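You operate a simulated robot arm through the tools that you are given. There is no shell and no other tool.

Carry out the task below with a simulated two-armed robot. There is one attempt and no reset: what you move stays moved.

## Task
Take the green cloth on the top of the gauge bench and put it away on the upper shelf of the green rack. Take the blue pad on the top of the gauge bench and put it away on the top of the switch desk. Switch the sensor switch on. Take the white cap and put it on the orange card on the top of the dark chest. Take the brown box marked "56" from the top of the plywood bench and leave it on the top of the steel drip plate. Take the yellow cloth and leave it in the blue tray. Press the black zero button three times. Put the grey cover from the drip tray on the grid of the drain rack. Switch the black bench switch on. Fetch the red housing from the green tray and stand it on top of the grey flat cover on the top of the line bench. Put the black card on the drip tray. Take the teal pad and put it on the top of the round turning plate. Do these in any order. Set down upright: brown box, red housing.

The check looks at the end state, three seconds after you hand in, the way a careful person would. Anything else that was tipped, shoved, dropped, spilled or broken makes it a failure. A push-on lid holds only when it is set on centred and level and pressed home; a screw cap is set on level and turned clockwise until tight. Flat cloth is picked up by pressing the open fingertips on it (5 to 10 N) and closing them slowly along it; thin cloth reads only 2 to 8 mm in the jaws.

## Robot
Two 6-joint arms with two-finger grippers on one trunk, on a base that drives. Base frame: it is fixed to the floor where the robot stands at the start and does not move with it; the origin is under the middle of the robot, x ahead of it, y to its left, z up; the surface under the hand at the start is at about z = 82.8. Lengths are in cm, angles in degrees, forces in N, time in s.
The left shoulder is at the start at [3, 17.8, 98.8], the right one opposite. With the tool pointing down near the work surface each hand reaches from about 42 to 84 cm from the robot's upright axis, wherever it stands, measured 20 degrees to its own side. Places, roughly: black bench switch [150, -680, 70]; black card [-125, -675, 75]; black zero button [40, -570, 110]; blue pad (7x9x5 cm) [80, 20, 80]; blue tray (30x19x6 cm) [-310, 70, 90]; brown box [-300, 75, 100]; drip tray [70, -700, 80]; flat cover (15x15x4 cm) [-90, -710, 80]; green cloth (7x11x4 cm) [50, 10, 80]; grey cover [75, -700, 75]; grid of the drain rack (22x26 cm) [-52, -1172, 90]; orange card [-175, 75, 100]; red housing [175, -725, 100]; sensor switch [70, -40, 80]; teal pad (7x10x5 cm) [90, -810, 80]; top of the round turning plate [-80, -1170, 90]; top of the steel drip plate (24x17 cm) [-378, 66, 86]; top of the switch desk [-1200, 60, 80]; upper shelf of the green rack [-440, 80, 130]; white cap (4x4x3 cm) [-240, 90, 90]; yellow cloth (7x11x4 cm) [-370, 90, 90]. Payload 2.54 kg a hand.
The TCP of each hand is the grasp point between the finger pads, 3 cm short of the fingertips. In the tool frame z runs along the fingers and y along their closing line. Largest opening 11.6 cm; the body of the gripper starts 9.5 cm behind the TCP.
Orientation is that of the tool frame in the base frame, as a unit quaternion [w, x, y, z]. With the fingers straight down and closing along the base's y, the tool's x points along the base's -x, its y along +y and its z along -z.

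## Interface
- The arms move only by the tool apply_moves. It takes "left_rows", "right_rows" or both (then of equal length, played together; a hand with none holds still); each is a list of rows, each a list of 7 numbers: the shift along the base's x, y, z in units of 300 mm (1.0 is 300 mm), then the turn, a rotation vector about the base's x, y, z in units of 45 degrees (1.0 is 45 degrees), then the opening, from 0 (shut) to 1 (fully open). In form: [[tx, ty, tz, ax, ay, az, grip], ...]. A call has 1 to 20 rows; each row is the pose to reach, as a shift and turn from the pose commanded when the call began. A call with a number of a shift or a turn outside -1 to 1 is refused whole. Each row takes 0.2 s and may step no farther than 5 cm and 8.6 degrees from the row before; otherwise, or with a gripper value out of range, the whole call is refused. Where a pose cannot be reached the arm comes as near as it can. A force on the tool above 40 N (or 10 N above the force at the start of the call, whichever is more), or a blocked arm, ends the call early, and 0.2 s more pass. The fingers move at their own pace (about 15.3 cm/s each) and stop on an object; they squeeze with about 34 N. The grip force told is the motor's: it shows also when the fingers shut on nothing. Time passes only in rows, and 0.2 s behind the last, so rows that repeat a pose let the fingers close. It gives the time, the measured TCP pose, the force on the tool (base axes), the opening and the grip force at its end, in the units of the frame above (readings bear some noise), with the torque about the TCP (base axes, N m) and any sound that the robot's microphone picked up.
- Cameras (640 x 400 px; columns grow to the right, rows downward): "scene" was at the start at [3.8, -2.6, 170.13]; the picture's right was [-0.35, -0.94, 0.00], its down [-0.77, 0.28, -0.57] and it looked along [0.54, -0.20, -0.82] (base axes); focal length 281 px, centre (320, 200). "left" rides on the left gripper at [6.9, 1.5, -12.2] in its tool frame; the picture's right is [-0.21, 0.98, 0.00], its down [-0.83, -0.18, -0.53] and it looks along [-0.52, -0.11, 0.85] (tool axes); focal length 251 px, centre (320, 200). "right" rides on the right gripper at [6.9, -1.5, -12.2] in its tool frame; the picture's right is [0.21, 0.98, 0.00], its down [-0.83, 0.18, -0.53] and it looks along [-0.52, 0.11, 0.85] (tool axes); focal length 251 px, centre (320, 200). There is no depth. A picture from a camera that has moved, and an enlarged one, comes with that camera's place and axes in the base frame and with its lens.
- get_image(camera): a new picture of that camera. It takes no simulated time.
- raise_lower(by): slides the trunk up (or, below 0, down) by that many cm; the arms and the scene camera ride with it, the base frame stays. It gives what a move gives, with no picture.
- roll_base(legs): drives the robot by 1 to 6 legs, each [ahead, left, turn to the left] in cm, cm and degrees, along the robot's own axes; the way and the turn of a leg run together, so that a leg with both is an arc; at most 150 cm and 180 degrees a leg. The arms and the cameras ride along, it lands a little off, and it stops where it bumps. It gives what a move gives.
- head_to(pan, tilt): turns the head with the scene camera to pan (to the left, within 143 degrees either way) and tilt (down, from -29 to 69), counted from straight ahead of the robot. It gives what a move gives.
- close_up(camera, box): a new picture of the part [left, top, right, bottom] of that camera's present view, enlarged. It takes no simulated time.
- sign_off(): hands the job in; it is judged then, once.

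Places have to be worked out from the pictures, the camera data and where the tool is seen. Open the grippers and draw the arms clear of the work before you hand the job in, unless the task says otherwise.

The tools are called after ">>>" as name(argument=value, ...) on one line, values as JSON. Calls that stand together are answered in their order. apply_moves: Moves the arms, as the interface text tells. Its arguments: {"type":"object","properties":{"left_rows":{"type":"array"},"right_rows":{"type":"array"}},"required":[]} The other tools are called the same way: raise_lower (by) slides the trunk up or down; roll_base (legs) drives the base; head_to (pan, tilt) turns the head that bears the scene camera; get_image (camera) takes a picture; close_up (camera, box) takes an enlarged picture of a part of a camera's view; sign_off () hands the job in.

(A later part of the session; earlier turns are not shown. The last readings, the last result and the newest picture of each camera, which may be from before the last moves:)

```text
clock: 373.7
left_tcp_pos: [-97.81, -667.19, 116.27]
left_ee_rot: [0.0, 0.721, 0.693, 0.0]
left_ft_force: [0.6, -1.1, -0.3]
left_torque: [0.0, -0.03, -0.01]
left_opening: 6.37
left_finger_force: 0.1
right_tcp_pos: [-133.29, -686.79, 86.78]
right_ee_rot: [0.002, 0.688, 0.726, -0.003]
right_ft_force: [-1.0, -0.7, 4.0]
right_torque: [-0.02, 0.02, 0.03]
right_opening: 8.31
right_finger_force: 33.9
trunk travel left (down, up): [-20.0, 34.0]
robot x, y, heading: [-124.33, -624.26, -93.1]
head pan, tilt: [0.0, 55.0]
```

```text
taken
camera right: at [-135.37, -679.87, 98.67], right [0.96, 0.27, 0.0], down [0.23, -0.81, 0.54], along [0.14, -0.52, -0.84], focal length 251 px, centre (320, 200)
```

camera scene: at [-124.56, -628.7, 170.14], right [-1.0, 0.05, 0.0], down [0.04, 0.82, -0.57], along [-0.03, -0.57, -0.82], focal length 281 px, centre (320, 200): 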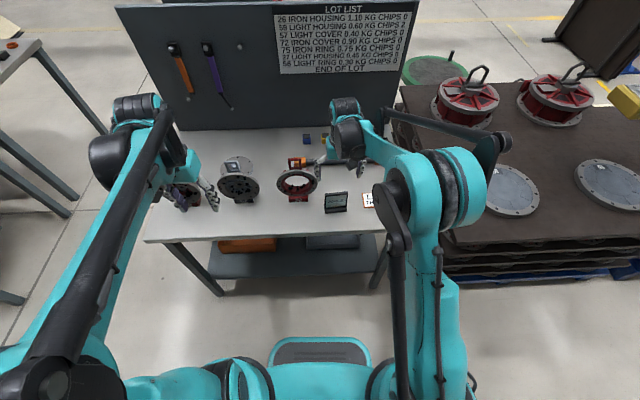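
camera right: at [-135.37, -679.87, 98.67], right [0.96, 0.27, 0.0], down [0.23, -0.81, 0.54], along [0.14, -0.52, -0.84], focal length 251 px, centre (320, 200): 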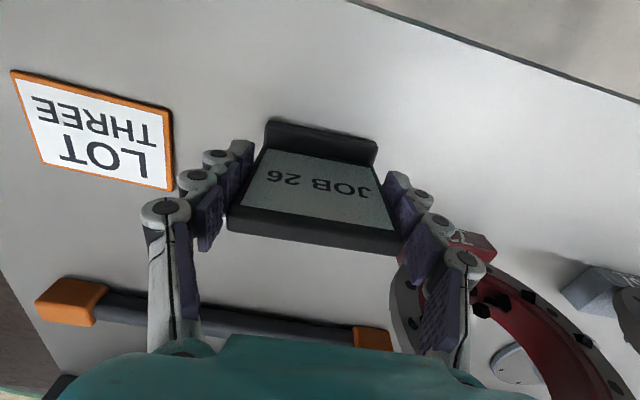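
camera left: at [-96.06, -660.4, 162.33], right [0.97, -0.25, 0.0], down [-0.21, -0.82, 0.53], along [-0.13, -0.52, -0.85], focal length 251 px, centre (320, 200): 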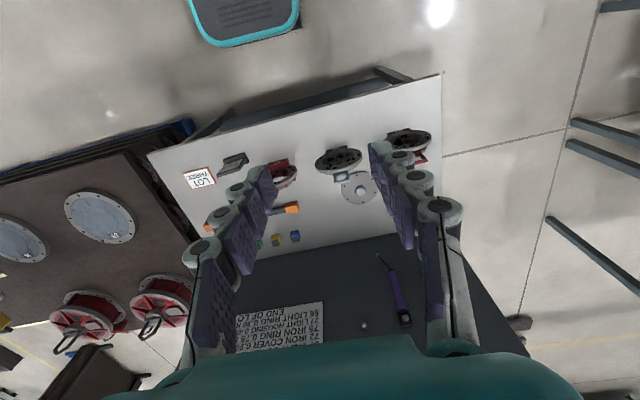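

The card is held at 8.3 cm. I lift it straight up and draw it back.

>>> apply_moves(right_rows=[[0, 0, 0.05, 0, 0, 0, 0.5], [0, 0, 0.17, 0, 0, 0, 0.5], [0, 0, 0.3, 0, 0, 0, 0.5], [0, 0, 0.44, 0, 0, 0, 0.5], [0, 0, 0.58, 0, 0, 0, 0.5], [0, 0.05, 0.7, 0, 0, 0, 0.5], [0, 0.15, 0.8, 0, 0, 0, 0.5], [0, 0.27, 0.88, 0, 0, 0, 0.5], [-0.05, 0.4, 0.95, 0, 0, 0, 0.5], [-0.1, 0.5, 1.0, 0, 0, 0, 0.5]])

>>> get_image(camera="right")

```text
clock: 375.9
left_tcp_pos: [-97.91, -667.17, 116.18]
left_ee_rot: [0.001, 0.721, 0.693, 0.001]
left_ft_force: [-0.6, -0.3, -0.3]
left_torque: [-0.03, 0.02, 0.01]
left_opening: 6.38
left_finger_force: 0.1
right_tcp_pos: [-136.28, -671.04, 116.97]
right_ee_rot: [0.003, 0.688, 0.725, -0.003]
right_ft_force: [-0.4, -0.1, -1.2]
right_torque: [0.0, 0.01, 0.0]
right_opening: 8.29
right_finger_force: 34.3
trunk travel left (down, up): [-20.0, 34.0]
robot x, y, heading: [-124.3, -624.36, -93.0]
head pan, tilt: [0.0, 55.0]
```

```text
taken
camera right: at [-138.35, -664.2, 128.91], right [0.96, 0.27, 0.0], down [0.23, -0.81, 0.54], along [0.14, -0.52, -0.84], focal length 251 px, centre (320, 200)
```

right: 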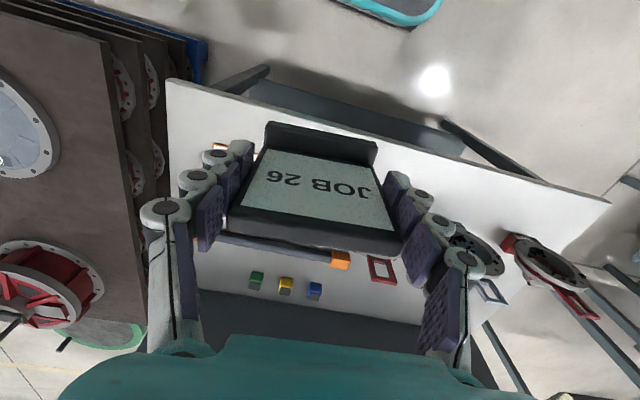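

The card is secure. I raise the trunk 20 cm for clearance and strafe left (east) to the drip tray bench.

>>> raise_lower(by=20)

>>> roll_base(legs=[[-6, 100, 3], [0, 90, 0]])

>>> get_image(camera="scene")

```text
clock: 378.1
left_tcp_pos: [-97.83, -667.2, 136.16]
left_ee_rot: [0.0, 0.721, 0.693, 0.0]
left_ft_force: [0.5, -0.2, 0.7]
left_torque: [0.0, 0.0, -0.03]
left_opening: 6.39
left_finger_force: 0.1
right_tcp_pos: [-136.32, -671.27, 136.82]
right_ee_rot: [0.002, 0.688, 0.726, -0.003]
right_ft_force: [-0.2, -0.6, -1.0]
right_torque: [0.02, -0.01, 0.01]
right_opening: 8.29
right_finger_force: 34.7
trunk travel left (down, up): [-40.0, 14.0]
robot x, y, heading: [-124.4, -624.11, -93.0]
head pan, tilt: [0.0, 55.0]
```

```text
clock: 387.6
left_tcp_pos: [94.27, -660.06, 136.33]
left_ee_rot: [0.0, 0.698, 0.716, 0.0]
left_ft_force: [0.3, -0.6, 0.2]
left_torque: [-0.02, 0.04, 0.01]
left_opening: 6.37
left_finger_force: 0.1
right_tcp_pos: [56.21, -666.47, 136.85]
right_ee_rot: [0.002, 0.664, 0.748, -0.002]
right_ft_force: [0.0, -0.2, -1.1]
right_torque: [0.03, 0.0, -0.02]
right_opening: 8.3
right_finger_force: 34.0
trunk travel left (down, up): [-40.0, 14.0]
robot x, y, heading: [64.77, -618.61, -89.2]
head pan, tilt: [0.0, 55.0]
```

```text
taken
camera scene: at [65.12, -623.31, 190.14], right [-1.0, -0.01, 0.0], down [-0.01, 0.82, -0.57], along [0.01, -0.57, -0.82], focal length 281 px, centre (320, 200)
```

scene: 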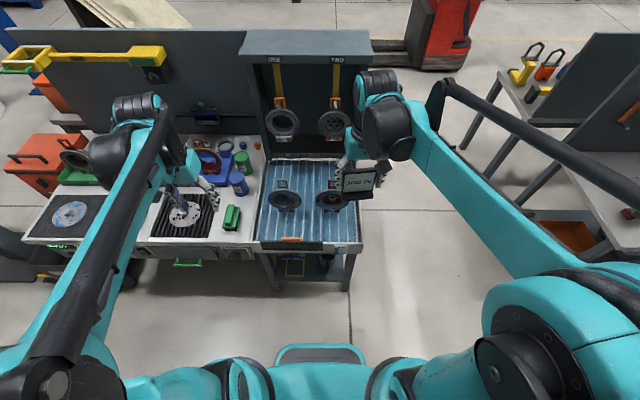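

I see the drip tray with two ring parts on it. I'll enlarge it and the rest of the bench.

>>> close_up(camera="scene", box=[240, 90, 380, 260])

>>> close_up(camera="scene", box=[0, 120, 260, 290])

>>> get_image(camera="left")

>>> get_image(camera="right")

```text
2.35 times, centred on (310, 175) of scene
camera zoom: at [65.12, -623.31, 190.14], right [-1.0, -0.01, 0.0], down [-0.01, 0.82, -0.57], along [0.01, -0.57, -0.82], focal length 661 px, centre (344, 259)
```

zoom: 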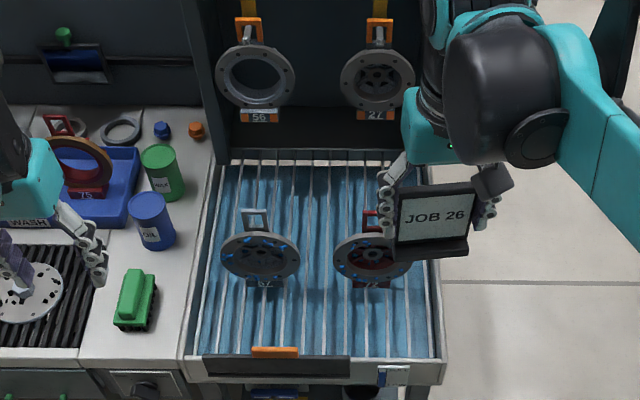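

```text
2.35 times, centred on (130, 205) of scene
camera zoom: at [65.12, -623.31, 190.14], right [-1.0, -0.01, 0.0], down [-0.01, 0.82, -0.57], along [0.01, -0.57, -0.82], focal length 661 px, centre (767, 188)
```

zoom: 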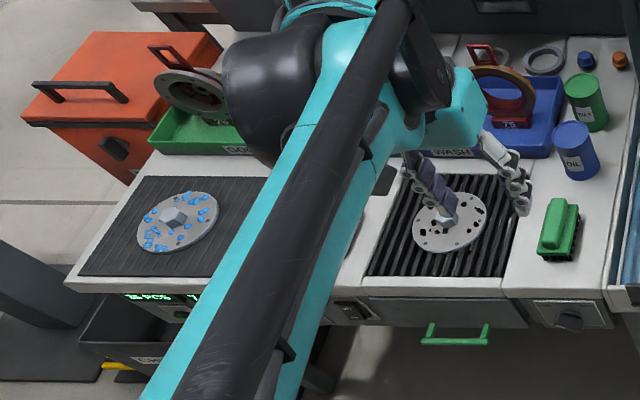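

```text
taken
camera left: at [95.58, -653.12, 148.33], right [0.98, -0.19, 0.0], down [-0.16, -0.83, 0.53], along [-0.1, -0.52, -0.85], focal length 251 px, centre (320, 200)
```

left: 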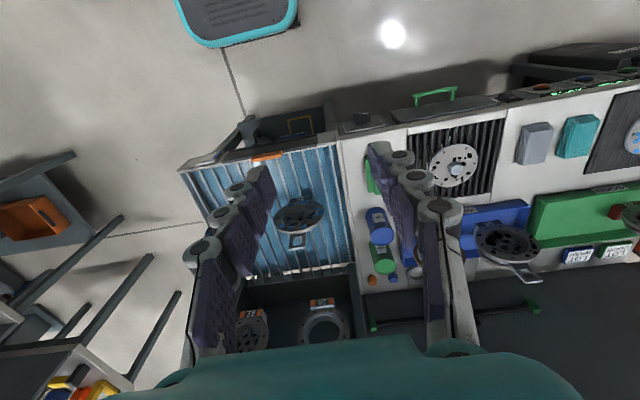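

```text
taken
camera right: at [53.67, -659.8, 148.85], right [0.94, 0.33, 0.0], down [0.28, -0.8, 0.54], along [0.17, -0.51, -0.84], focal length 251 px, centre (320, 200)
```

right: 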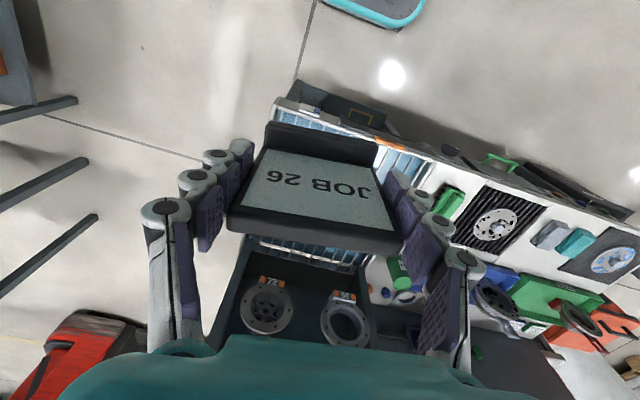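

The grey cover stands upright on the drip tray: disc centre near (81.7, -694, 88.5), loop handle near (81.5, -694.6, 99). I move the base 14 cm closer so both hands reach.

>>> roll_base(legs=[[14, 0, 0]])

>>> get_image(camera="left")

>>> close_up(camera="scene", box=[220, 120, 400, 280])

```text
clock: 388.9
left_tcp_pos: [94.59, -673.94, 136.32]
left_ee_rot: [0.001, 0.697, 0.717, -0.001]
left_ft_force: [-0.3, 0.3, 0.0]
left_torque: [-0.02, -0.02, -0.01]
left_opening: 6.38
left_finger_force: 0.1
right_tcp_pos: [56.36, -680.57, 136.86]
right_ee_rot: [0.003, 0.663, 0.748, -0.002]
right_ft_force: [0.3, -0.1, -0.9]
right_torque: [-0.01, -0.04, -0.04]
right_opening: 8.28
right_finger_force: 33.9
trunk travel left (down, up): [-40.0, 14.0]
robot x, y, heading: [65.3, -633.31, -89.4]
head pan, tilt: [0.0, 55.0]
```

```text
taken
camera left: at [95.88, -666.96, 148.36], right [0.98, -0.19, 0.0], down [-0.16, -0.83, 0.53], along [-0.1, -0.53, -0.85], focal length 251 px, centre (320, 200)
```

left: 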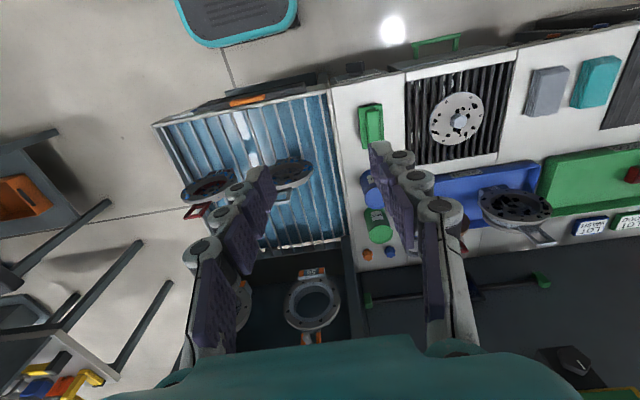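

```text
2.50 times, centred on (310, 200) of scene
camera zoom: at [65.35, -637.2, 190.14], right [-1.0, -0.02, 0.0], down [-0.01, 0.82, -0.57], along [0.01, -0.57, -0.82], focal length 702 px, centre (345, 200)
```

zoom: 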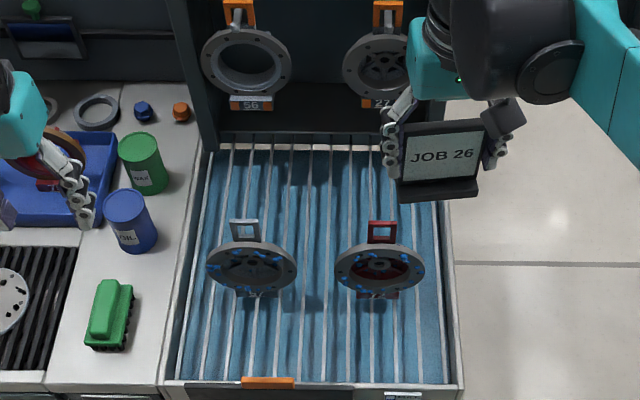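

The handle's loop is at about (81.4, -695). I bring the left hand above it at z of about 110 and check.

>>> apply_moves(left_rows=[[-0.07, -0.1, -0.05, 0, 0, 0, 0.6], [-0.14, -0.2, -0.1, 0, 0, 0, 0.6], [-0.22, -0.32, -0.17, 0, 0, 0, 0.6], [-0.3, -0.44, -0.25, 0, 0, 0, 0.6], [-0.38, -0.56, -0.33, 0, 0, 0, 0.6], [-0.437, -0.69, -0.42, 0, 0, 0, 0.6], [-0.437, -0.69, -0.55, 0, 0, 0, 0.6], [-0.437, -0.69, -0.68, 0, 0, 0, 0.6], [-0.437, -0.69, -0.8, 0, 0, 0, 0.6]])

>>> get_image(camera="left")

>>> close_up(camera="scene", box=[220, 120, 400, 280])

```text
refused: row 6 steps farther than a row can; nothing moved
```

```text
taken
camera left: at [95.88, -666.96, 148.36], right [0.98, -0.19, 0.0], down [-0.16, -0.83, 0.53], along [-0.1, -0.53, -0.85], focal length 251 px, centre (320, 200)
```

left: 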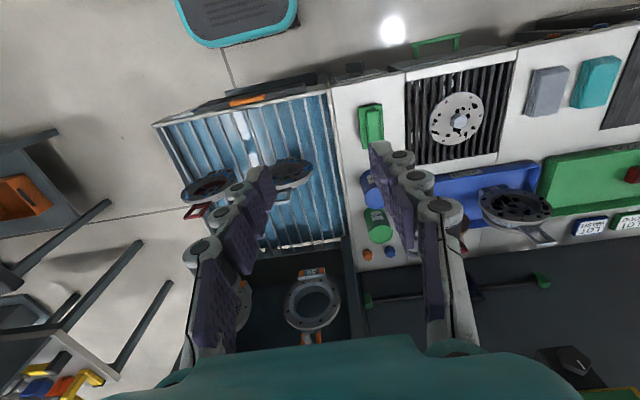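

```text
2.50 times, centred on (310, 200) of scene
camera zoom: at [65.35, -637.2, 190.14], right [-1.0, -0.02, 0.0], down [-0.01, 0.82, -0.57], along [0.01, -0.57, -0.82], focal length 702 px, centre (345, 200)
```

zoom: 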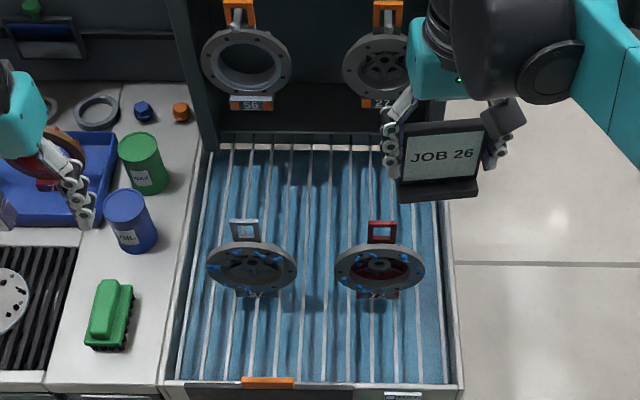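

One step was slightly too long. I repeat with more, shorter steps.

>>> apply_moves(left_rows=[[-0.06, -0.09, -0.05, 0, 0, 0, 0.6], [-0.12, -0.18, -0.1, 0, 0, 0, 0.6], [-0.18, -0.27, -0.15, 0, 0, 0, 0.6], [-0.24, -0.36, -0.21, 0, 0, 0, 0.6], [-0.3, -0.45, -0.28, 0, 0, 0, 0.6], [-0.36, -0.54, -0.35, 0, 0, 0, 0.6], [-0.41, -0.63, -0.43, 0, 0, 0, 0.6], [-0.437, -0.69, -0.53, 0, 0, 0, 0.6], [-0.437, -0.69, -0.66, 0, 0, 0, 0.6], [-0.437, -0.69, -0.8, 0, 0, 0, 0.6]])

>>> get_image(camera="left")

>>> close_up(camera="scene", box=[220, 120, 400, 280])

```text
clock: 391.1
left_tcp_pos: [81.48, -695.01, 111.76]
left_ee_rot: [0.001, 0.697, 0.717, 0.0]
left_ft_force: [0.0, 0.2, 0.3]
left_torque: [0.01, 0.01, 0.03]
left_opening: 6.94
left_finger_force: 0.2
right_tcp_pos: [56.45, -680.73, 136.74]
right_ee_rot: [0.002, 0.664, 0.748, -0.001]
right_ft_force: [-0.7, 0.3, -1.2]
right_torque: [0.08, -0.01, -0.01]
right_opening: 8.31
right_finger_force: 34.0
trunk travel left (down, up): [-40.0, 14.0]
robot x, y, heading: [65.21, -633.02, -89.0]
head pan, tilt: [0.0, 55.0]
```

```text
taken
camera left: at [82.71, -688.2, 123.86], right [0.98, -0.19, 0.0], down [-0.16, -0.83, 0.53], along [-0.1, -0.52, -0.85], focal length 251 px, centre (320, 200)
```

left: 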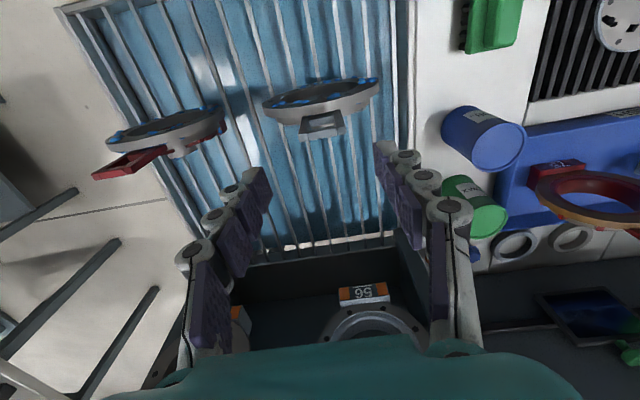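

```text
2.50 times, centred on (310, 200) of scene
camera zoom: at [65.36, -637.58, 190.13], right [-1.0, -0.02, 0.0], down [-0.01, 0.82, -0.57], along [0.01, -0.57, -0.82], focal length 702 px, centre (345, 200)
```

zoom: 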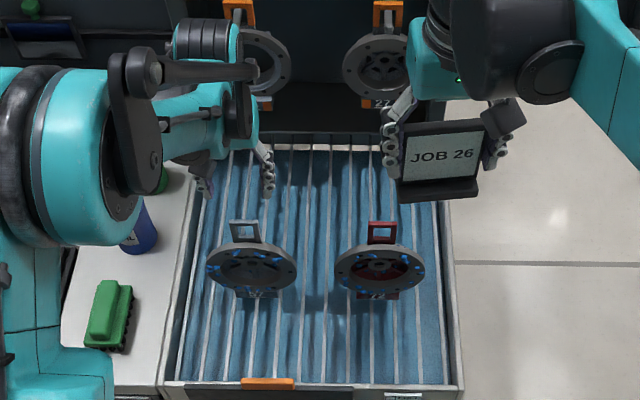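

The loop handle's centre works out at (81.55, -694.7, 99.7). I lower the open left hand around it.

>>> apply_moves(left_rows=[[0.002, 0.01, -0.12, 0, 0, 0, 0.6], [0.002, 0.01, -0.24, 0, 0, 0, 0.6], [0.002, 0.01, -0.34, 0, 0, 0, 0.6], [0.002, 0.01, -0.4, 0, 0, 0, 0.6]])

>>> get_image(camera="left")

>>> close_up(camera="scene", box=[240, 150, 360, 250])

```text
clock: 392.1
left_tcp_pos: [81.62, -694.64, 100.17]
left_ee_rot: [0.0, 0.697, 0.717, 0.0]
left_ft_force: [0.1, -0.4, -0.8]
left_torque: [-0.01, -0.03, -0.02]
left_opening: 6.94
left_finger_force: 0.0
right_tcp_pos: [56.58, -680.66, 136.88]
right_ee_rot: [0.002, 0.664, 0.748, -0.002]
right_ft_force: [0.7, 0.1, -0.8]
right_torque: [0.01, -0.03, 0.01]
right_opening: 8.29
right_finger_force: 33.6
trunk travel left (down, up): [-40.0, 14.0]
robot x, y, heading: [65.44, -632.83, -89.0]
head pan, tilt: [0.0, 55.0]
```

```text
taken
camera left: at [82.94, -687.66, 112.22], right [0.98, -0.19, 0.0], down [-0.16, -0.83, 0.53], along [-0.1, -0.52, -0.85], focal length 251 px, centre (320, 200)
```

left: 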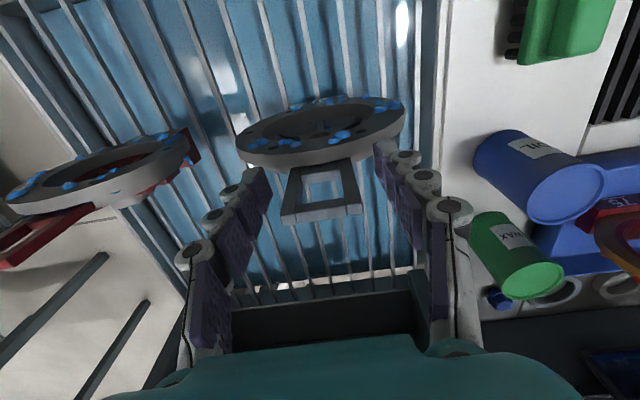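

```text
4.00 times, centred on (300, 200) of scene
camera zoom: at [65.37, -637.47, 190.13], right [-1.0, -0.02, 0.0], down [-0.01, 0.82, -0.57], along [0.01, -0.57, -0.82], focal length 1123 px, centre (400, 200)
```

zoom: 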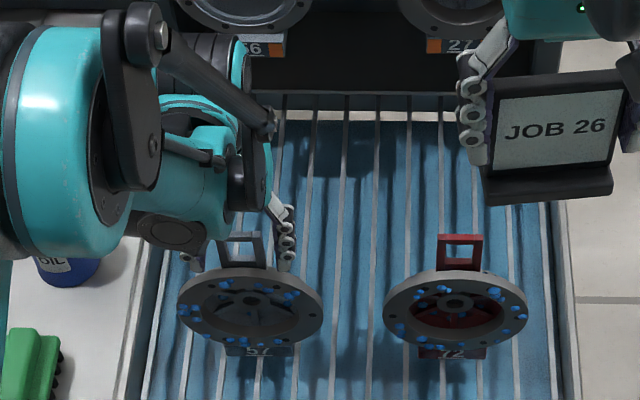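

The loop is between the fingers. I close on it.

>>> apply_moves(left_rows=[[0, 0, 0, 0, 0, 0, 0.5], [0, 0, 0, 0, 0, 0, 0.42], [0, 0, 0, 0, 0, 0, 0.36], [0, 0, 0, 0, 0, 0, 0.28], [0, 0, 0, 0, 0, 0, 0.2], [0, 0, 0, 0, 0, 0, 0.2]])

>>> get_image(camera="left")

```text
clock: 393.5
left_tcp_pos: [81.63, -694.54, 100.17]
left_ee_rot: [0.0, 0.697, 0.717, -0.001]
left_ft_force: [-1.1, -0.5, -0.2]
left_torque: [-0.01, 0.08, 0.02]
left_opening: 4.32
left_finger_force: 33.8
right_tcp_pos: [56.51, -680.63, 136.85]
right_ee_rot: [0.003, 0.664, 0.748, -0.002]
right_ft_force: [0.4, 0.5, -0.7]
right_torque: [0.02, -0.01, 0.01]
right_opening: 8.3
right_finger_force: 33.7
trunk travel left (down, up): [-40.0, 14.0]
robot x, y, heading: [65.43, -633.01, -89.0]
head pan, tilt: [0.0, 55.0]
```

```text
taken
camera left: at [82.93, -687.63, 112.28], right [0.98, -0.19, 0.0], down [-0.16, -0.83, 0.53], along [-0.1, -0.52, -0.85], focal length 251 px, centre (320, 200)
```

left: 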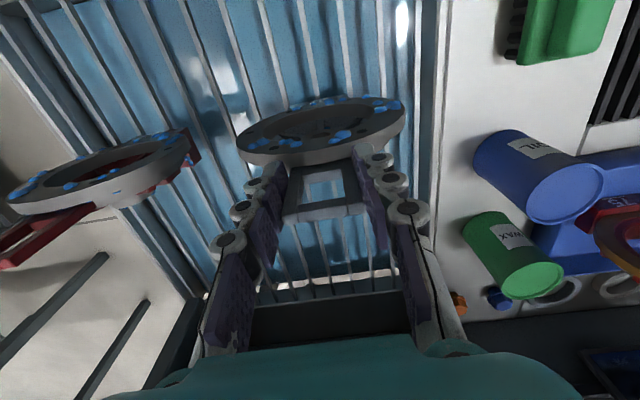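

The handle is gripped at 4.3 cm. I lift the cover straight up, then move it aside and back.

>>> apply_moves(left_rows=[[0, 0, 0.04, 0, 0, 0, 0.2], [0, 0, 0.14, 0, 0, 0, 0.2], [0, 0, 0.26, 0, 0, 0, 0.2], [0, 0, 0.39, 0, 0, 0, 0.2], [0, 0, 0.52, 0, 0, 0, 0.2], [0, 0, 0.65, 0, 0, 0, 0.2], [0, 0, 0.78, 0, 0, 0, 0.2], [0, 0, 0.9, 0, 0, 0, 0.2], [0.08, 0.08, 0.98, 0, 0, 0, 0.2], [0.18, 0.18, 1.0, 0, 0, 0, 0.2], [0.28, 0.29, 1.0, 0, 0, 0, 0.2], [0.38, 0.4, 1.0, 0, 0, 0, 0.2]])

>>> get_image(camera="left")

>>> get_image(camera="scene")

```text
clock: 396.1
left_tcp_pos: [93.25, -681.78, 130.11]
left_ee_rot: [0.001, 0.698, 0.716, -0.001]
left_ft_force: [0.6, 0.8, -4.3]
left_torque: [-0.01, 0.0, 0.06]
left_opening: 4.35
left_finger_force: 33.8
right_tcp_pos: [56.63, -680.38, 136.81]
right_ee_rot: [0.004, 0.663, 0.748, -0.004]
right_ft_force: [-0.1, 0.4, -0.5]
right_torque: [-0.05, 0.0, 0.01]
right_opening: 8.3
right_finger_force: 34.3
trunk travel left (down, up): [-40.0, 14.0]
robot x, y, heading: [65.4, -633.51, -89.0]
head pan, tilt: [0.0, 55.0]
```

```text
taken
camera left: at [94.52, -674.95, 142.24], right [0.98, -0.19, 0.0], down [-0.16, -0.83, 0.54], along [-0.1, -0.53, -0.84], focal length 251 px, centre (320, 200)
```

left: 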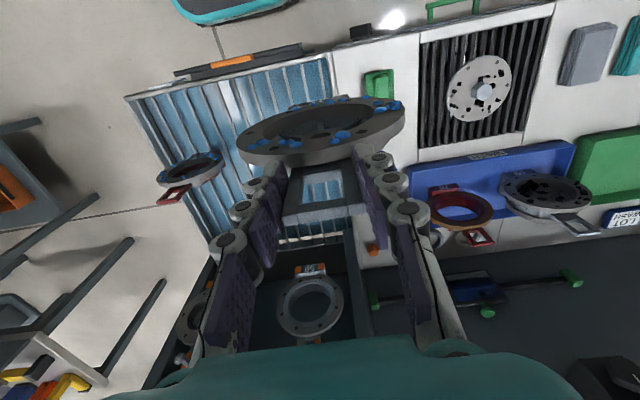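

```text
taken
camera scene: at [65.53, -637.09, 190.14], right [-1.0, -0.02, 0.0], down [-0.01, 0.82, -0.57], along [0.01, -0.57, -0.82], focal length 281 px, centre (320, 200)
```

scene: 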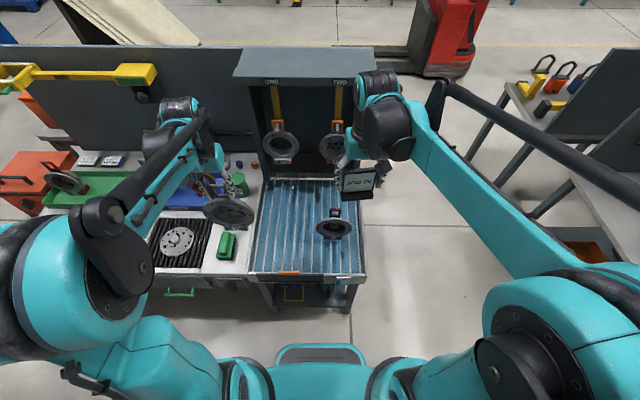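

The grey cover hangs securely from the left hand (4 N). I move it further aside and bring the black card over the tray's free left half.

>>> apply_moves(left_rows=[[0.12, 0.04, 0.03, 0, 0, 0, 0.2], [0.24, 0.08, 0.06, 0, 0, 0, 0.2], [0.36, 0.12, 0.09, 0, 0, 0, 0.2], [0.48, 0.16, 0.12, 0, 0, 0, 0.2], [0.6, 0.2, 0.15, 0, 0, 0, 0.2], [0.7, 0.24, 0.17, 0, 0, 0, 0.2], [0.7, 0.24, 0.17, 0, 0, 0, 0.2], [0.7, 0.24, 0.17, 0, 0, 0, 0.2], [0.7, 0.24, 0.17, 0, 0, 0, 0.2], [0.7, 0.24, 0.17, 0, 0, 0, 0.2], [0.7, 0.24, 0.17, 0, 0, 0, 0.2]], right_rows=[[0, 0, 0, 0, 0, 0, 0.5], [0, 0, 0, 0, 0, -0.02, 0.5], [0.1, -0.05, -0.03, 0, 0, -0.04, 0.5], [0.2, -0.1, -0.06, 0, 0, -0.06, 0.5], [0.31, -0.16, -0.1, 0, 0, -0.08, 0.5], [0.42, -0.22, -0.15, 0, 0, -0.1, 0.5], [0.53, -0.29, -0.2, 0, 0, -0.12, 0.5], [0.63, -0.36, -0.27, 0, 0, -0.14, 0.5], [0.73, -0.42, -0.35, 0, 0, -0.153, 0.5], [0.813, -0.453, -0.45, 0, 0, -0.153, 0.5], [0.813, -0.453, -0.58, 0, 0, -0.153, 0.5]])

>>> get_image(camera="right")

>>> get_image(camera="scene")

```text
clock: 398.5
left_tcp_pos: [113.91, -675.09, 135.36]
left_ee_rot: [0.0, 0.698, 0.717, 0.0]
left_ft_force: [-0.5, -0.5, -3.3]
left_torque: [0.04, -0.03, 0.0]
left_opening: 4.34
left_finger_force: 34.3
right_tcp_pos: [80.69, -694.09, 119.22]
right_ee_rot: [0.002, 0.707, 0.707, -0.003]
right_ft_force: [0.2, 1.5, -1.6]
right_torque: [0.03, -0.01, -0.01]
right_opening: 8.3
right_finger_force: 34.0
trunk travel left (down, up): [-40.0, 14.0]
robot x, y, heading: [65.42, -633.1, -88.9]
head pan, tilt: [0.0, 55.0]
```

```text
taken
camera right: at [79.07, -687.15, 131.26], right [0.98, 0.21, 0.0], down [0.18, -0.82, 0.54], along [0.11, -0.53, -0.84], focal length 251 px, centre (320, 200)
```

right: 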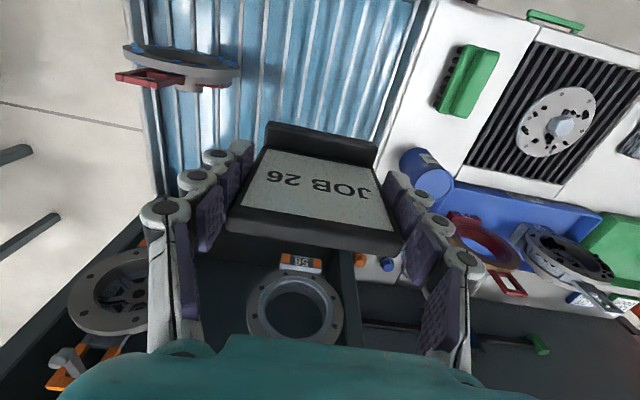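

```text
taken
camera scene: at [65.37, -637.47, 190.13], right [-1.0, -0.02, 0.0], down [-0.01, 0.82, -0.57], along [0.01, -0.57, -0.82], focal length 281 px, centre (320, 200)
```

scene: 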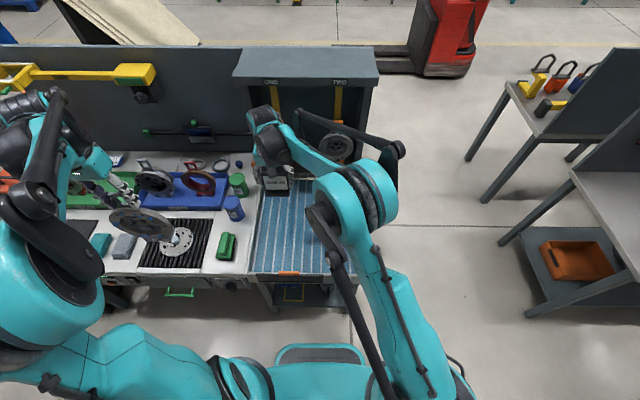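

The card is over the free left half of the tray, clear of the hanging parts. I lower it to near the tray.

>>> apply_moves(right_rows=[[0, 0.05, -0.13, 0, 0, 0, 0.5], [0, 0.1, -0.27, 0, 0, 0, 0.5], [0, 0.1, -0.42, 0, 0, 0, 0.5], [0, 0.1, -0.57, 0, 0, 0, 0.5], [0, 0.1, -0.72, 0, 0, 0, 0.5], [0, 0.1, -0.85, 0, 0, 0, 0.5], [0, 0.1, -0.95, 0, 0, 0, 0.5]])

>>> get_image(camera="right")

>>> close_up(camera="scene", box=[230, 160, 390, 290])

```text
clock: 400.1
left_tcp_pos: [113.97, -675.13, 135.36]
left_ee_rot: [0.0, 0.697, 0.717, 0.0]
left_ft_force: [0.4, 0.1, -3.7]
left_torque: [0.01, -0.01, -0.01]
left_opening: 4.32
left_finger_force: 34.7
right_tcp_pos: [80.98, -691.05, 90.92]
right_ee_rot: [0.002, 0.707, 0.707, -0.002]
right_ft_force: [0.2, -0.2, -0.7]
right_torque: [0.0, 0.0, 0.02]
right_opening: 8.31
right_finger_force: 34.5
trunk travel left (down, up): [-40.0, 14.0]
robot x, y, heading: [65.35, -632.9, -89.2]
head pan, tilt: [0.0, 55.0]
```

```text
taken
camera right: at [79.37, -684.13, 102.89], right [0.98, 0.21, 0.0], down [0.18, -0.82, 0.54], along [0.11, -0.53, -0.84], focal length 251 px, centre (320, 200)
```

right: 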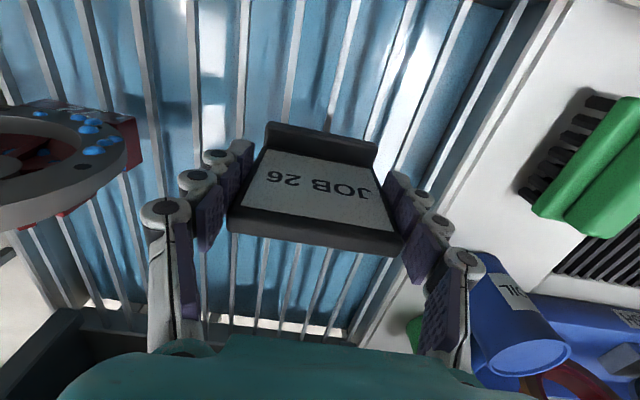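

```text
3.08 times, centred on (310, 225) of scene
camera zoom: at [65.42, -637.47, 190.13], right [-1.0, -0.02, 0.0], down [-0.01, 0.82, -0.57], along [0.01, -0.57, -0.82], focal length 864 px, centre (351, 123)
```

zoom: 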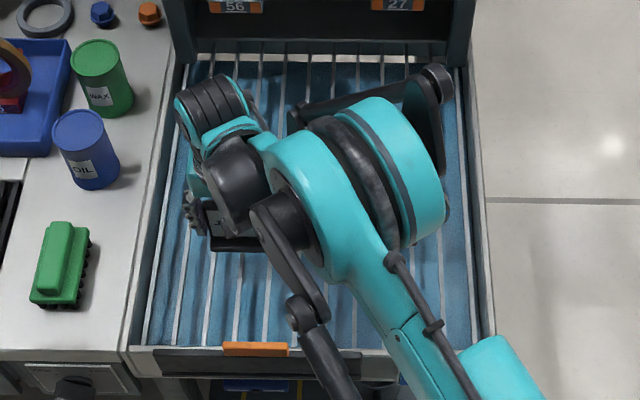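

I continue down in smaller steps and feel for the tray bars.

>>> apply_moves(right_rows=[[0, 0, -0.06, 0, 0, 0, 0.5], [0, 0, -0.1, 0, 0, 0, 0.5], [0, 0, -0.12, 0, 0, 0, 0.5], [0, 0, -0.13, 0, 0, 0, 0.5], [0, 0, -0.14, 0, 0, 0, 0.5]])

```text
clock: 401.3
left_tcp_pos: [113.92, -675.2, 135.31]
left_ee_rot: [0.0, 0.697, 0.717, 0.0]
left_ft_force: [-0.8, 0.0, -3.7]
left_torque: [0.01, -0.02, 0.03]
left_opening: 4.32
left_finger_force: 34.4
right_tcp_pos: [80.52, -690.58, 87.51]
right_ee_rot: [0.003, 0.707, 0.707, -0.002]
right_ft_force: [0.6, -0.6, -0.8]
right_torque: [-0.03, -0.02, -0.03]
right_opening: 8.29
right_finger_force: 34.9
right hand out of reach, approached as far as the arm can: row 3, 4, 5
trunk travel left (down, up): [-40.0, 14.0]
robot x, y, heading: [65.17, -633.12, -89.1]
head pan, tilt: [0.0, 55.0]
```

The arm is at the end of its reach with the trunk raised. I lift the hands, lower the trunk by 15 cm, and continue.

>>> apply_moves(left_rows=[[0, 0, 0.05, 0, 0, 0, 0.2], [0, 0, 0.12, 0, 0, 0, 0.2], [0, 0, 0.2, 0, 0, 0, 0.2], [0, 0, 0.28, 0, 0, 0, 0.2], [0, 0, 0.33, 0, 0, 0, 0.2]], right_rows=[[0.015, -0.015, 0.1, 0, 0, 0, 0.5], [0.015, -0.015, 0.25, 0, 0, 0, 0.5], [0.015, -0.015, 0.4, 0, 0, 0, 0.5], [0.015, -0.015, 0.55, 0, 0, 0, 0.5], [0.015, -0.015, 0.6, 0, 0, 0, 0.5]])

>>> raise_lower(by=-15)

```text
clock: 402.5
left_tcp_pos: [114.08, -675.28, 145.2]
left_ee_rot: [0.0, 0.697, 0.717, 0.0]
left_ft_force: [-0.2, -0.2, -3.7]
left_torque: [0.03, 0.0, 0.0]
left_opening: 4.31
left_finger_force: 34.3
right_tcp_pos: [81.12, -691.09, 105.82]
right_ee_rot: [0.002, 0.707, 0.707, -0.003]
right_ft_force: [-0.6, -0.1, -0.8]
right_torque: [0.0, 0.03, -0.01]
right_opening: 8.31
right_finger_force: 34.5
trunk travel left (down, up): [-40.0, 14.0]
robot x, y, heading: [65.5, -632.94, -88.8]
head pan, tilt: [0.0, 55.0]
```

```text
clock: 404.2
left_tcp_pos: [113.98, -675.16, 130.28]
left_ee_rot: [-0.001, 0.698, 0.717, 0.0]
left_ft_force: [0.1, -0.1, -3.8]
left_torque: [0.02, 0.01, 0.0]
left_opening: 4.32
left_finger_force: 34.0
right_tcp_pos: [81.15, -691.13, 90.82]
right_ee_rot: [0.002, 0.707, 0.707, -0.004]
right_ft_force: [0.1, -0.5, -1.5]
right_torque: [-0.01, -0.02, 0.0]
right_opening: 8.27
right_finger_force: 33.9
trunk travel left (down, up): [-25.0, 29.0]
robot x, y, heading: [65.55, -632.97, -88.8]
head pan, tilt: [0.0, 55.0]
```

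Now the hand can go lower. I feel for the tray bars in small steps.

>>> apply_moves(right_rows=[[0, 0, -0.06, 0, 0, 0, 0.5], [0, 0, -0.1, 0, 0, 0, 0.5], [0, 0, -0.12, 0, 0, 0, 0.5], [0, 0, -0.135, 0, 0, 0, 0.5], [0, 0, -0.145, 0, 0, 0, 0.5]])

>>> get_image(camera="right")

```text
clock: 405.4
left_tcp_pos: [114.13, -675.27, 130.13]
left_ee_rot: [0.0, 0.697, 0.717, 0.001]
left_ft_force: [0.0, 0.3, -4.5]
left_torque: [0.03, -0.04, -0.03]
left_opening: 4.3
left_finger_force: 34.1
right_tcp_pos: [81.02, -691.01, 86.51]
right_ee_rot: [0.002, 0.707, 0.707, -0.003]
right_ft_force: [-0.9, 0.6, -0.6]
right_torque: [0.01, -0.04, 0.0]
right_opening: 8.3
right_finger_force: 33.9
trunk travel left (down, up): [-25.0, 29.0]
robot x, y, heading: [65.34, -632.99, -89.1]
head pan, tilt: [0.0, 55.0]
```

```text
taken
camera right: at [79.35, -684.1, 98.45], right [0.98, 0.21, 0.0], down [0.18, -0.82, 0.54], along [0.11, -0.53, -0.84], focal length 251 px, centre (320, 200)
```

right: 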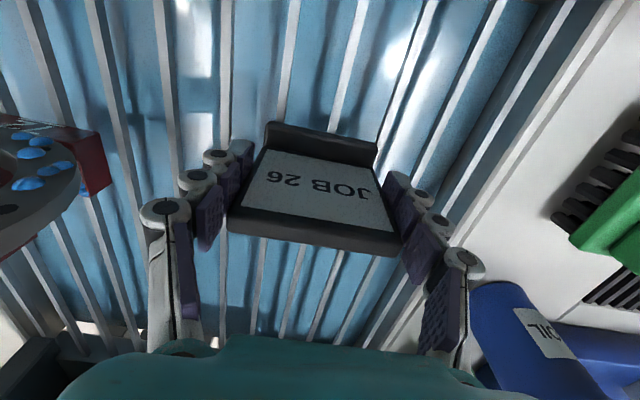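

No contact yet; I continue in 2 mm steps.

>>> apply_moves(right_rows=[[0, 0, -0.01, 0, 0, 0, 0.5], [0, 0, -0.02, 0, 0, 0, 0.5], [0, 0, -0.03, 0, 0, 0, 0.5], [0, 0, -0.04, 0, 0, 0, 0.5], [0, 0, -0.05, 0, 0, 0, 0.5]])

```text
clock: 406.6
left_tcp_pos: [114.12, -675.04, 130.22]
left_ee_rot: [0.0, 0.697, 0.717, -0.001]
left_ft_force: [0.4, 0.7, -3.2]
left_torque: [0.03, -0.01, 0.01]
left_opening: 4.36
left_finger_force: 34.1
right_tcp_pos: [81.09, -691.0, 85.0]
right_ee_rot: [0.003, 0.707, 0.707, -0.002]
right_ft_force: [0.6, -2.0, 20.4]
right_torque: [-0.21, -0.01, -0.05]
right_opening: 8.31
right_finger_force: 33.7
trunk travel left (down, up): [-25.0, 29.0]
robot x, y, heading: [65.38, -632.67, -89.0]
head pan, tilt: [0.0, 55.0]
```

The card stands on the tray bars (20 N). I ease off, open a little and rise.

>>> apply_moves(right_rows=[[0, 0, 0.004, 0, 0, 0, 0.76], [0, 0, 0.004, 0, 0, 0, 0.82], [0, 0, 0.004, 0, 0, 0, 0.86], [0, 0, 0.004, 0, 0, 0, 0.86], [0, 0, 0.08, 0, 0, 0, 0.86], [0, 0, 0.2, 0, 0, 0, 0.86], [0, 0, 0.35, 0, 0, 0, 0.86], [0, 0, 0.5, 0, 0, 0, 0.86], [0, 0.05, 0.65, 0, 0, 0, 0.86], [-0.08, 0.15, 0.75, 0, 0, 0, 0.86], [-0.18, 0.25, 0.83, 0, 0, 0, 0.86], [-0.28, 0.35, 0.9, 0, 0, 0, 0.86]])

>>> close_up(camera="scene", box=[220, 120, 400, 280])

>>> get_image(camera="scene")

```text
clock: 409.2
left_tcp_pos: [113.99, -675.02, 130.3]
left_ee_rot: [0.001, 0.697, 0.717, 0.0]
left_ft_force: [-0.6, 1.0, -2.5]
left_torque: [0.0, 0.0, 0.01]
left_opening: 4.31
left_finger_force: 34.0
right_tcp_pos: [72.87, -680.28, 112.14]
right_ee_rot: [0.004, 0.707, 0.707, -0.003]
right_ft_force: [0.2, 0.4, 0.7]
right_torque: [-0.04, -0.01, -0.02]
right_opening: 10.01
right_finger_force: 0.0
trunk travel left (down, up): [-25.0, 29.0]
robot x, y, heading: [65.25, -633.18, -89.0]
head pan, tilt: [0.0, 55.0]
```

```text
2.50 times, centred on (310, 200) of scene
camera zoom: at [65.24, -637.13, 175.14], right [-1.0, -0.02, 0.0], down [-0.01, 0.82, -0.57], along [0.01, -0.57, -0.82], focal length 702 px, centre (345, 200)
```

zoom: 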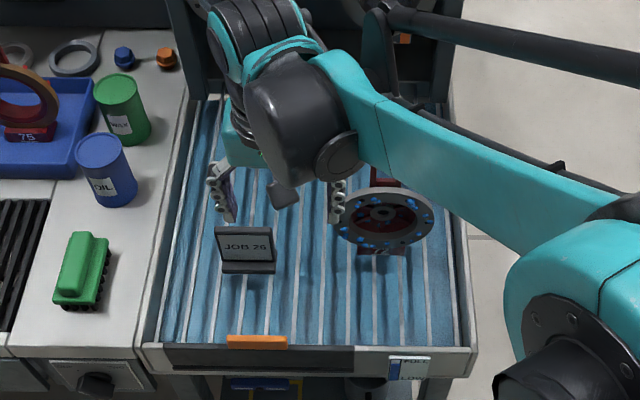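

```text
taken
camera scene: at [65.24, -637.13, 175.14], right [-1.0, -0.02, 0.0], down [-0.01, 0.82, -0.57], along [0.01, -0.57, -0.82], focal length 281 px, centre (320, 200)
```

scene: 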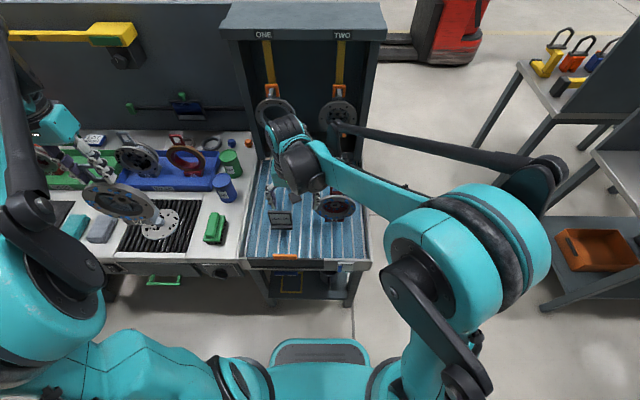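

The black card stands on the drip tray. I look left along the bench for the switch and the green tray before moving.

>>> head_to(pan=50, tilt=40)

>>> get_image(camera="scene")

>>> close_up(camera="scene", box=[200, 120, 440, 280])

```text
clock: 410.4
left_tcp_pos: [114.06, -675.31, 130.18]
left_ee_rot: [0.0, 0.697, 0.717, 0.0]
left_ft_force: [-0.1, -0.2, -4.7]
left_torque: [0.02, 0.03, 0.0]
left_opening: 4.33
left_finger_force: 34.0
right_tcp_pos: [73.12, -680.5, 112.12]
right_ee_rot: [0.002, 0.707, 0.707, -0.003]
right_ft_force: [-0.2, 0.1, -0.1]
right_torque: [0.02, -0.01, -0.04]
right_opening: 10.0
right_finger_force: 0.1
trunk travel left (down, up): [-25.0, 29.0]
robot x, y, heading: [65.02, -632.87, -88.9]
head pan, tilt: [50.0, 40.0]
```

```text
taken
camera scene: at [71.9, -635.56, 177.2], right [-0.63, -0.78, 0.0], down [-0.5, 0.41, -0.77], along [0.59, -0.48, -0.64], focal length 281 px, centre (320, 200)
```

scene: 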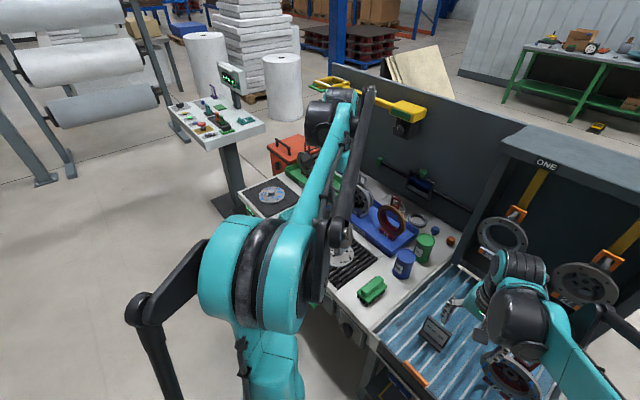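

```text
2.50 times, centred on (320, 200) of scene
camera zoom: at [71.9, -635.56, 177.2], right [-0.63, -0.78, 0.0], down [-0.5, 0.41, -0.77], along [0.59, -0.48, -0.64], focal length 702 px, centre (320, 200)
```

zoom: 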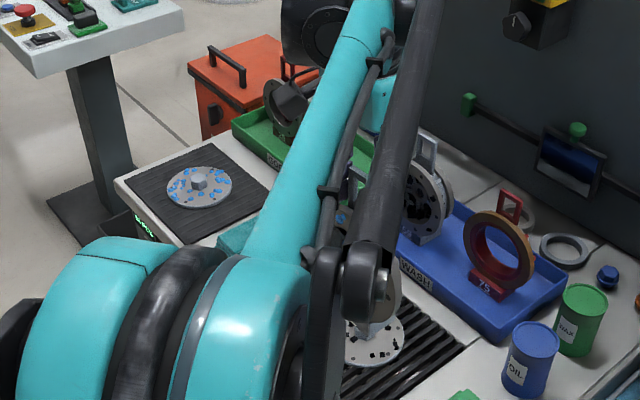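

The bench switch is on the front apron near (148, -677, 70), facing north; the green tray with a part is at the bench's far end. I bring the left hand inward and back before strafing.

>>> apply_moves(left_rows=[[-0.1, 0.05, 0.02, 0, 0, 0, 0.2], [-0.2, 0.1, 0.04, 0, 0, 0, 0.2], [-0.3, 0.15, 0.06, 0, 0, 0, 0.2], [-0.4, 0.2, 0.08, 0, 0, 0, 0.2]], right_rows=[[-0.1, 0.05, 0.05, 0, 0, 0, 0.8], [-0.2, 0.1, 0.1, 0, 0, 0, 0.6], [-0.3, 0.15, 0.15, 0, 0, 0, 0.6], [-0.4, 0.2, 0.2, 0, 0, 0, 0.6]])

>>> roll_base(legs=[[-14, 82, 0]])

>>> head_to(pan=0, tilt=50)

>>> get_image(camera="scene")

>>> close_up(camera="scene", box=[230, 190, 410, 310])

```text
clock: 411.4
left_tcp_pos: [101.87, -668.94, 132.93]
left_ee_rot: [0.001, 0.698, 0.716, 0.0]
left_ft_force: [-0.3, 0.7, -3.5]
left_torque: [0.0, 0.01, -0.01]
left_opening: 4.31
left_finger_force: 33.8
right_tcp_pos: [60.28, -674.28, 118.26]
right_ee_rot: [0.003, 0.706, 0.708, -0.004]
right_ft_force: [-0.9, 0.1, 0.0]
right_torque: [-0.05, -0.04, 0.02]
right_opening: 6.95
right_finger_force: 0.0
trunk travel left (down, up): [-25.0, 29.0]
robot x, y, heading: [64.93, -633.15, -89.3]
head pan, tilt: [50.0, 40.0]
```

```text
clock: 415.8
left_tcp_pos: [182.48, -653.55, 132.79]
left_ee_rot: [0.0, 0.696, 0.718, 0.0]
left_ft_force: [0.5, -0.3, -4.1]
left_torque: [0.04, -0.02, 0.02]
left_opening: 4.33
left_finger_force: 34.4
right_tcp_pos: [141.1, -659.08, 118.21]
right_ee_rot: [0.002, 0.705, 0.709, -0.002]
right_ft_force: [-0.6, 0.1, -0.3]
right_torque: [-0.03, 0.04, -0.01]
right_opening: 6.94
right_finger_force: 0.0
trunk travel left (down, up): [-25.0, 29.0]
robot x, y, heading: [145.44, -617.58, -88.7]
head pan, tilt: [50.0, 40.0]
```

```text
clock: 417.0
left_tcp_pos: [182.48, -653.52, 132.84]
left_ee_rot: [0.0, 0.695, 0.719, -0.001]
left_ft_force: [0.6, 0.0, -4.0]
left_torque: [0.03, 0.0, -0.05]
left_opening: 4.33
left_finger_force: 34.2
right_tcp_pos: [140.98, -659.1, 118.13]
right_ee_rot: [0.002, 0.705, 0.709, -0.002]
right_ft_force: [-0.6, -0.2, -0.1]
right_torque: [0.01, -0.01, 0.01]
right_opening: 6.98
right_finger_force: 0.0
trunk travel left (down, up): [-25.0, 29.0]
robot x, y, heading: [145.75, -618.0, -88.7]
head pan, tilt: [0.0, 50.0]
```

```text
taken
camera scene: at [145.71, -622.4, 175.79], right [-1.0, -0.02, 0.0], down [-0.02, 0.77, -0.64], along [0.01, -0.64, -0.77], focal length 281 px, centre (320, 200)
```

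scene: 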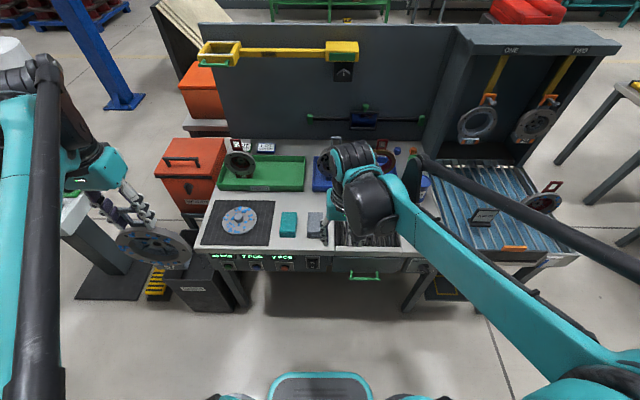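

```text
3.33 times, centred on (320, 250) of scene
camera zoom: at [145.71, -622.4, 175.79], right [-1.0, -0.02, 0.0], down [-0.02, 0.77, -0.64], along [0.01, -0.64, -0.77], focal length 936 px, centre (320, 33)
```

zoom: 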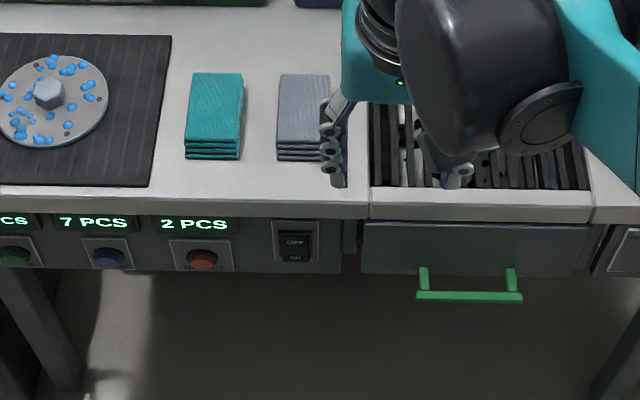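

The bench switch is a rocker on the apron at x of about 150, OFF above, ON below (ON half at about z=68.5, face y of about -676). I shut the right hand, tilt it 45° forward, and bring it in front of the switch.

>>> apply_moves(right_rows=[[0.04, 0.02, -0.1, -0.167, 0, 0, 0.3], [0.08, 0.05, -0.2, -0.333, 0, 0, 0], [0.12, 0.08, -0.31, -0.5, 0, 0, 0], [0.16, 0.11, -0.43, -0.667, 0, 0, 0], [0.2, 0.13, -0.55, -0.833, 0, 0, 0], [0.24, 0.13, -0.67, -1.0, 0, 0, 0], [0.28, 0.13, -0.8, -1.0, 0, 0, 0], [0.3, 0.13, -0.93, -1.0, 0, 0, 0]])

>>> get_image(camera="right")

>>> get_image(camera="scene")

```text
clock: 418.8
left_tcp_pos: [182.74, -653.69, 132.7]
left_ee_rot: [-0.001, 0.695, 0.719, 0.001]
left_ft_force: [0.4, -0.3, -3.8]
left_torque: [0.07, 0.05, 0.05]
left_opening: 4.32
left_finger_force: 34.2
right_tcp_pos: [154.71, -659.76, 102.36]
right_ee_rot: [0.271, 0.651, 0.654, -0.274]
right_ft_force: [1.1, 0.5, -0.3]
right_torque: [-0.01, 0.01, -0.06]
right_opening: 0.0
right_finger_force: 28.6
right hand out of reach, approached as far as the arm can: row 5, 6, 7, 8
trunk travel left (down, up): [-25.0, 29.0]
robot x, y, heading: [145.51, -617.56, -88.6]
head pan, tilt: [0.0, 50.0]
```

```text
taken
camera right: at [152.99, -646.32, 105.86], right [0.98, 0.15, -0.16], down [0.19, -0.2, 0.96], along [0.12, -0.97, -0.23], focal length 251 px, centre (320, 200)
```

right: 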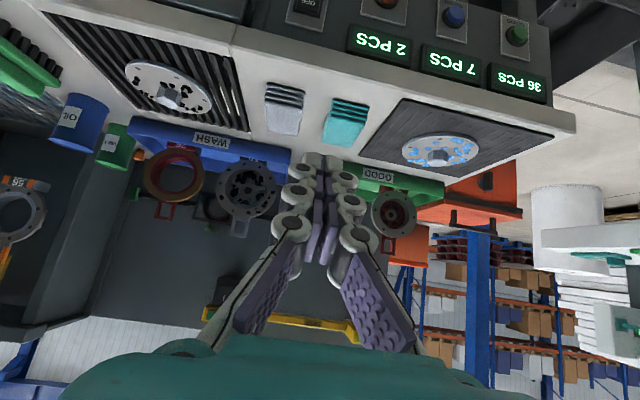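

```text
taken
camera scene: at [145.97, -622.6, 175.77], right [-1.0, -0.02, 0.0], down [-0.02, 0.77, -0.64], along [0.01, -0.64, -0.77], focal length 281 px, centre (320, 200)
```

scene: 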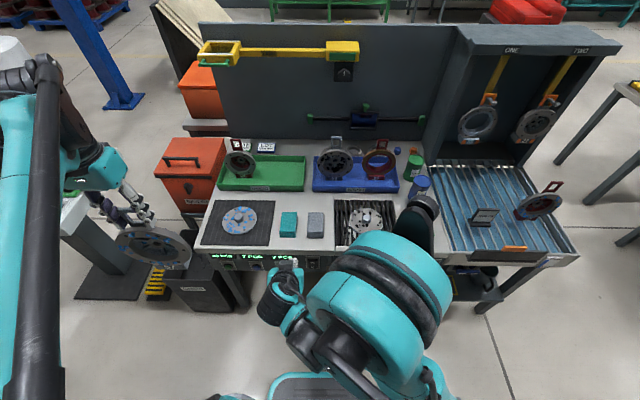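

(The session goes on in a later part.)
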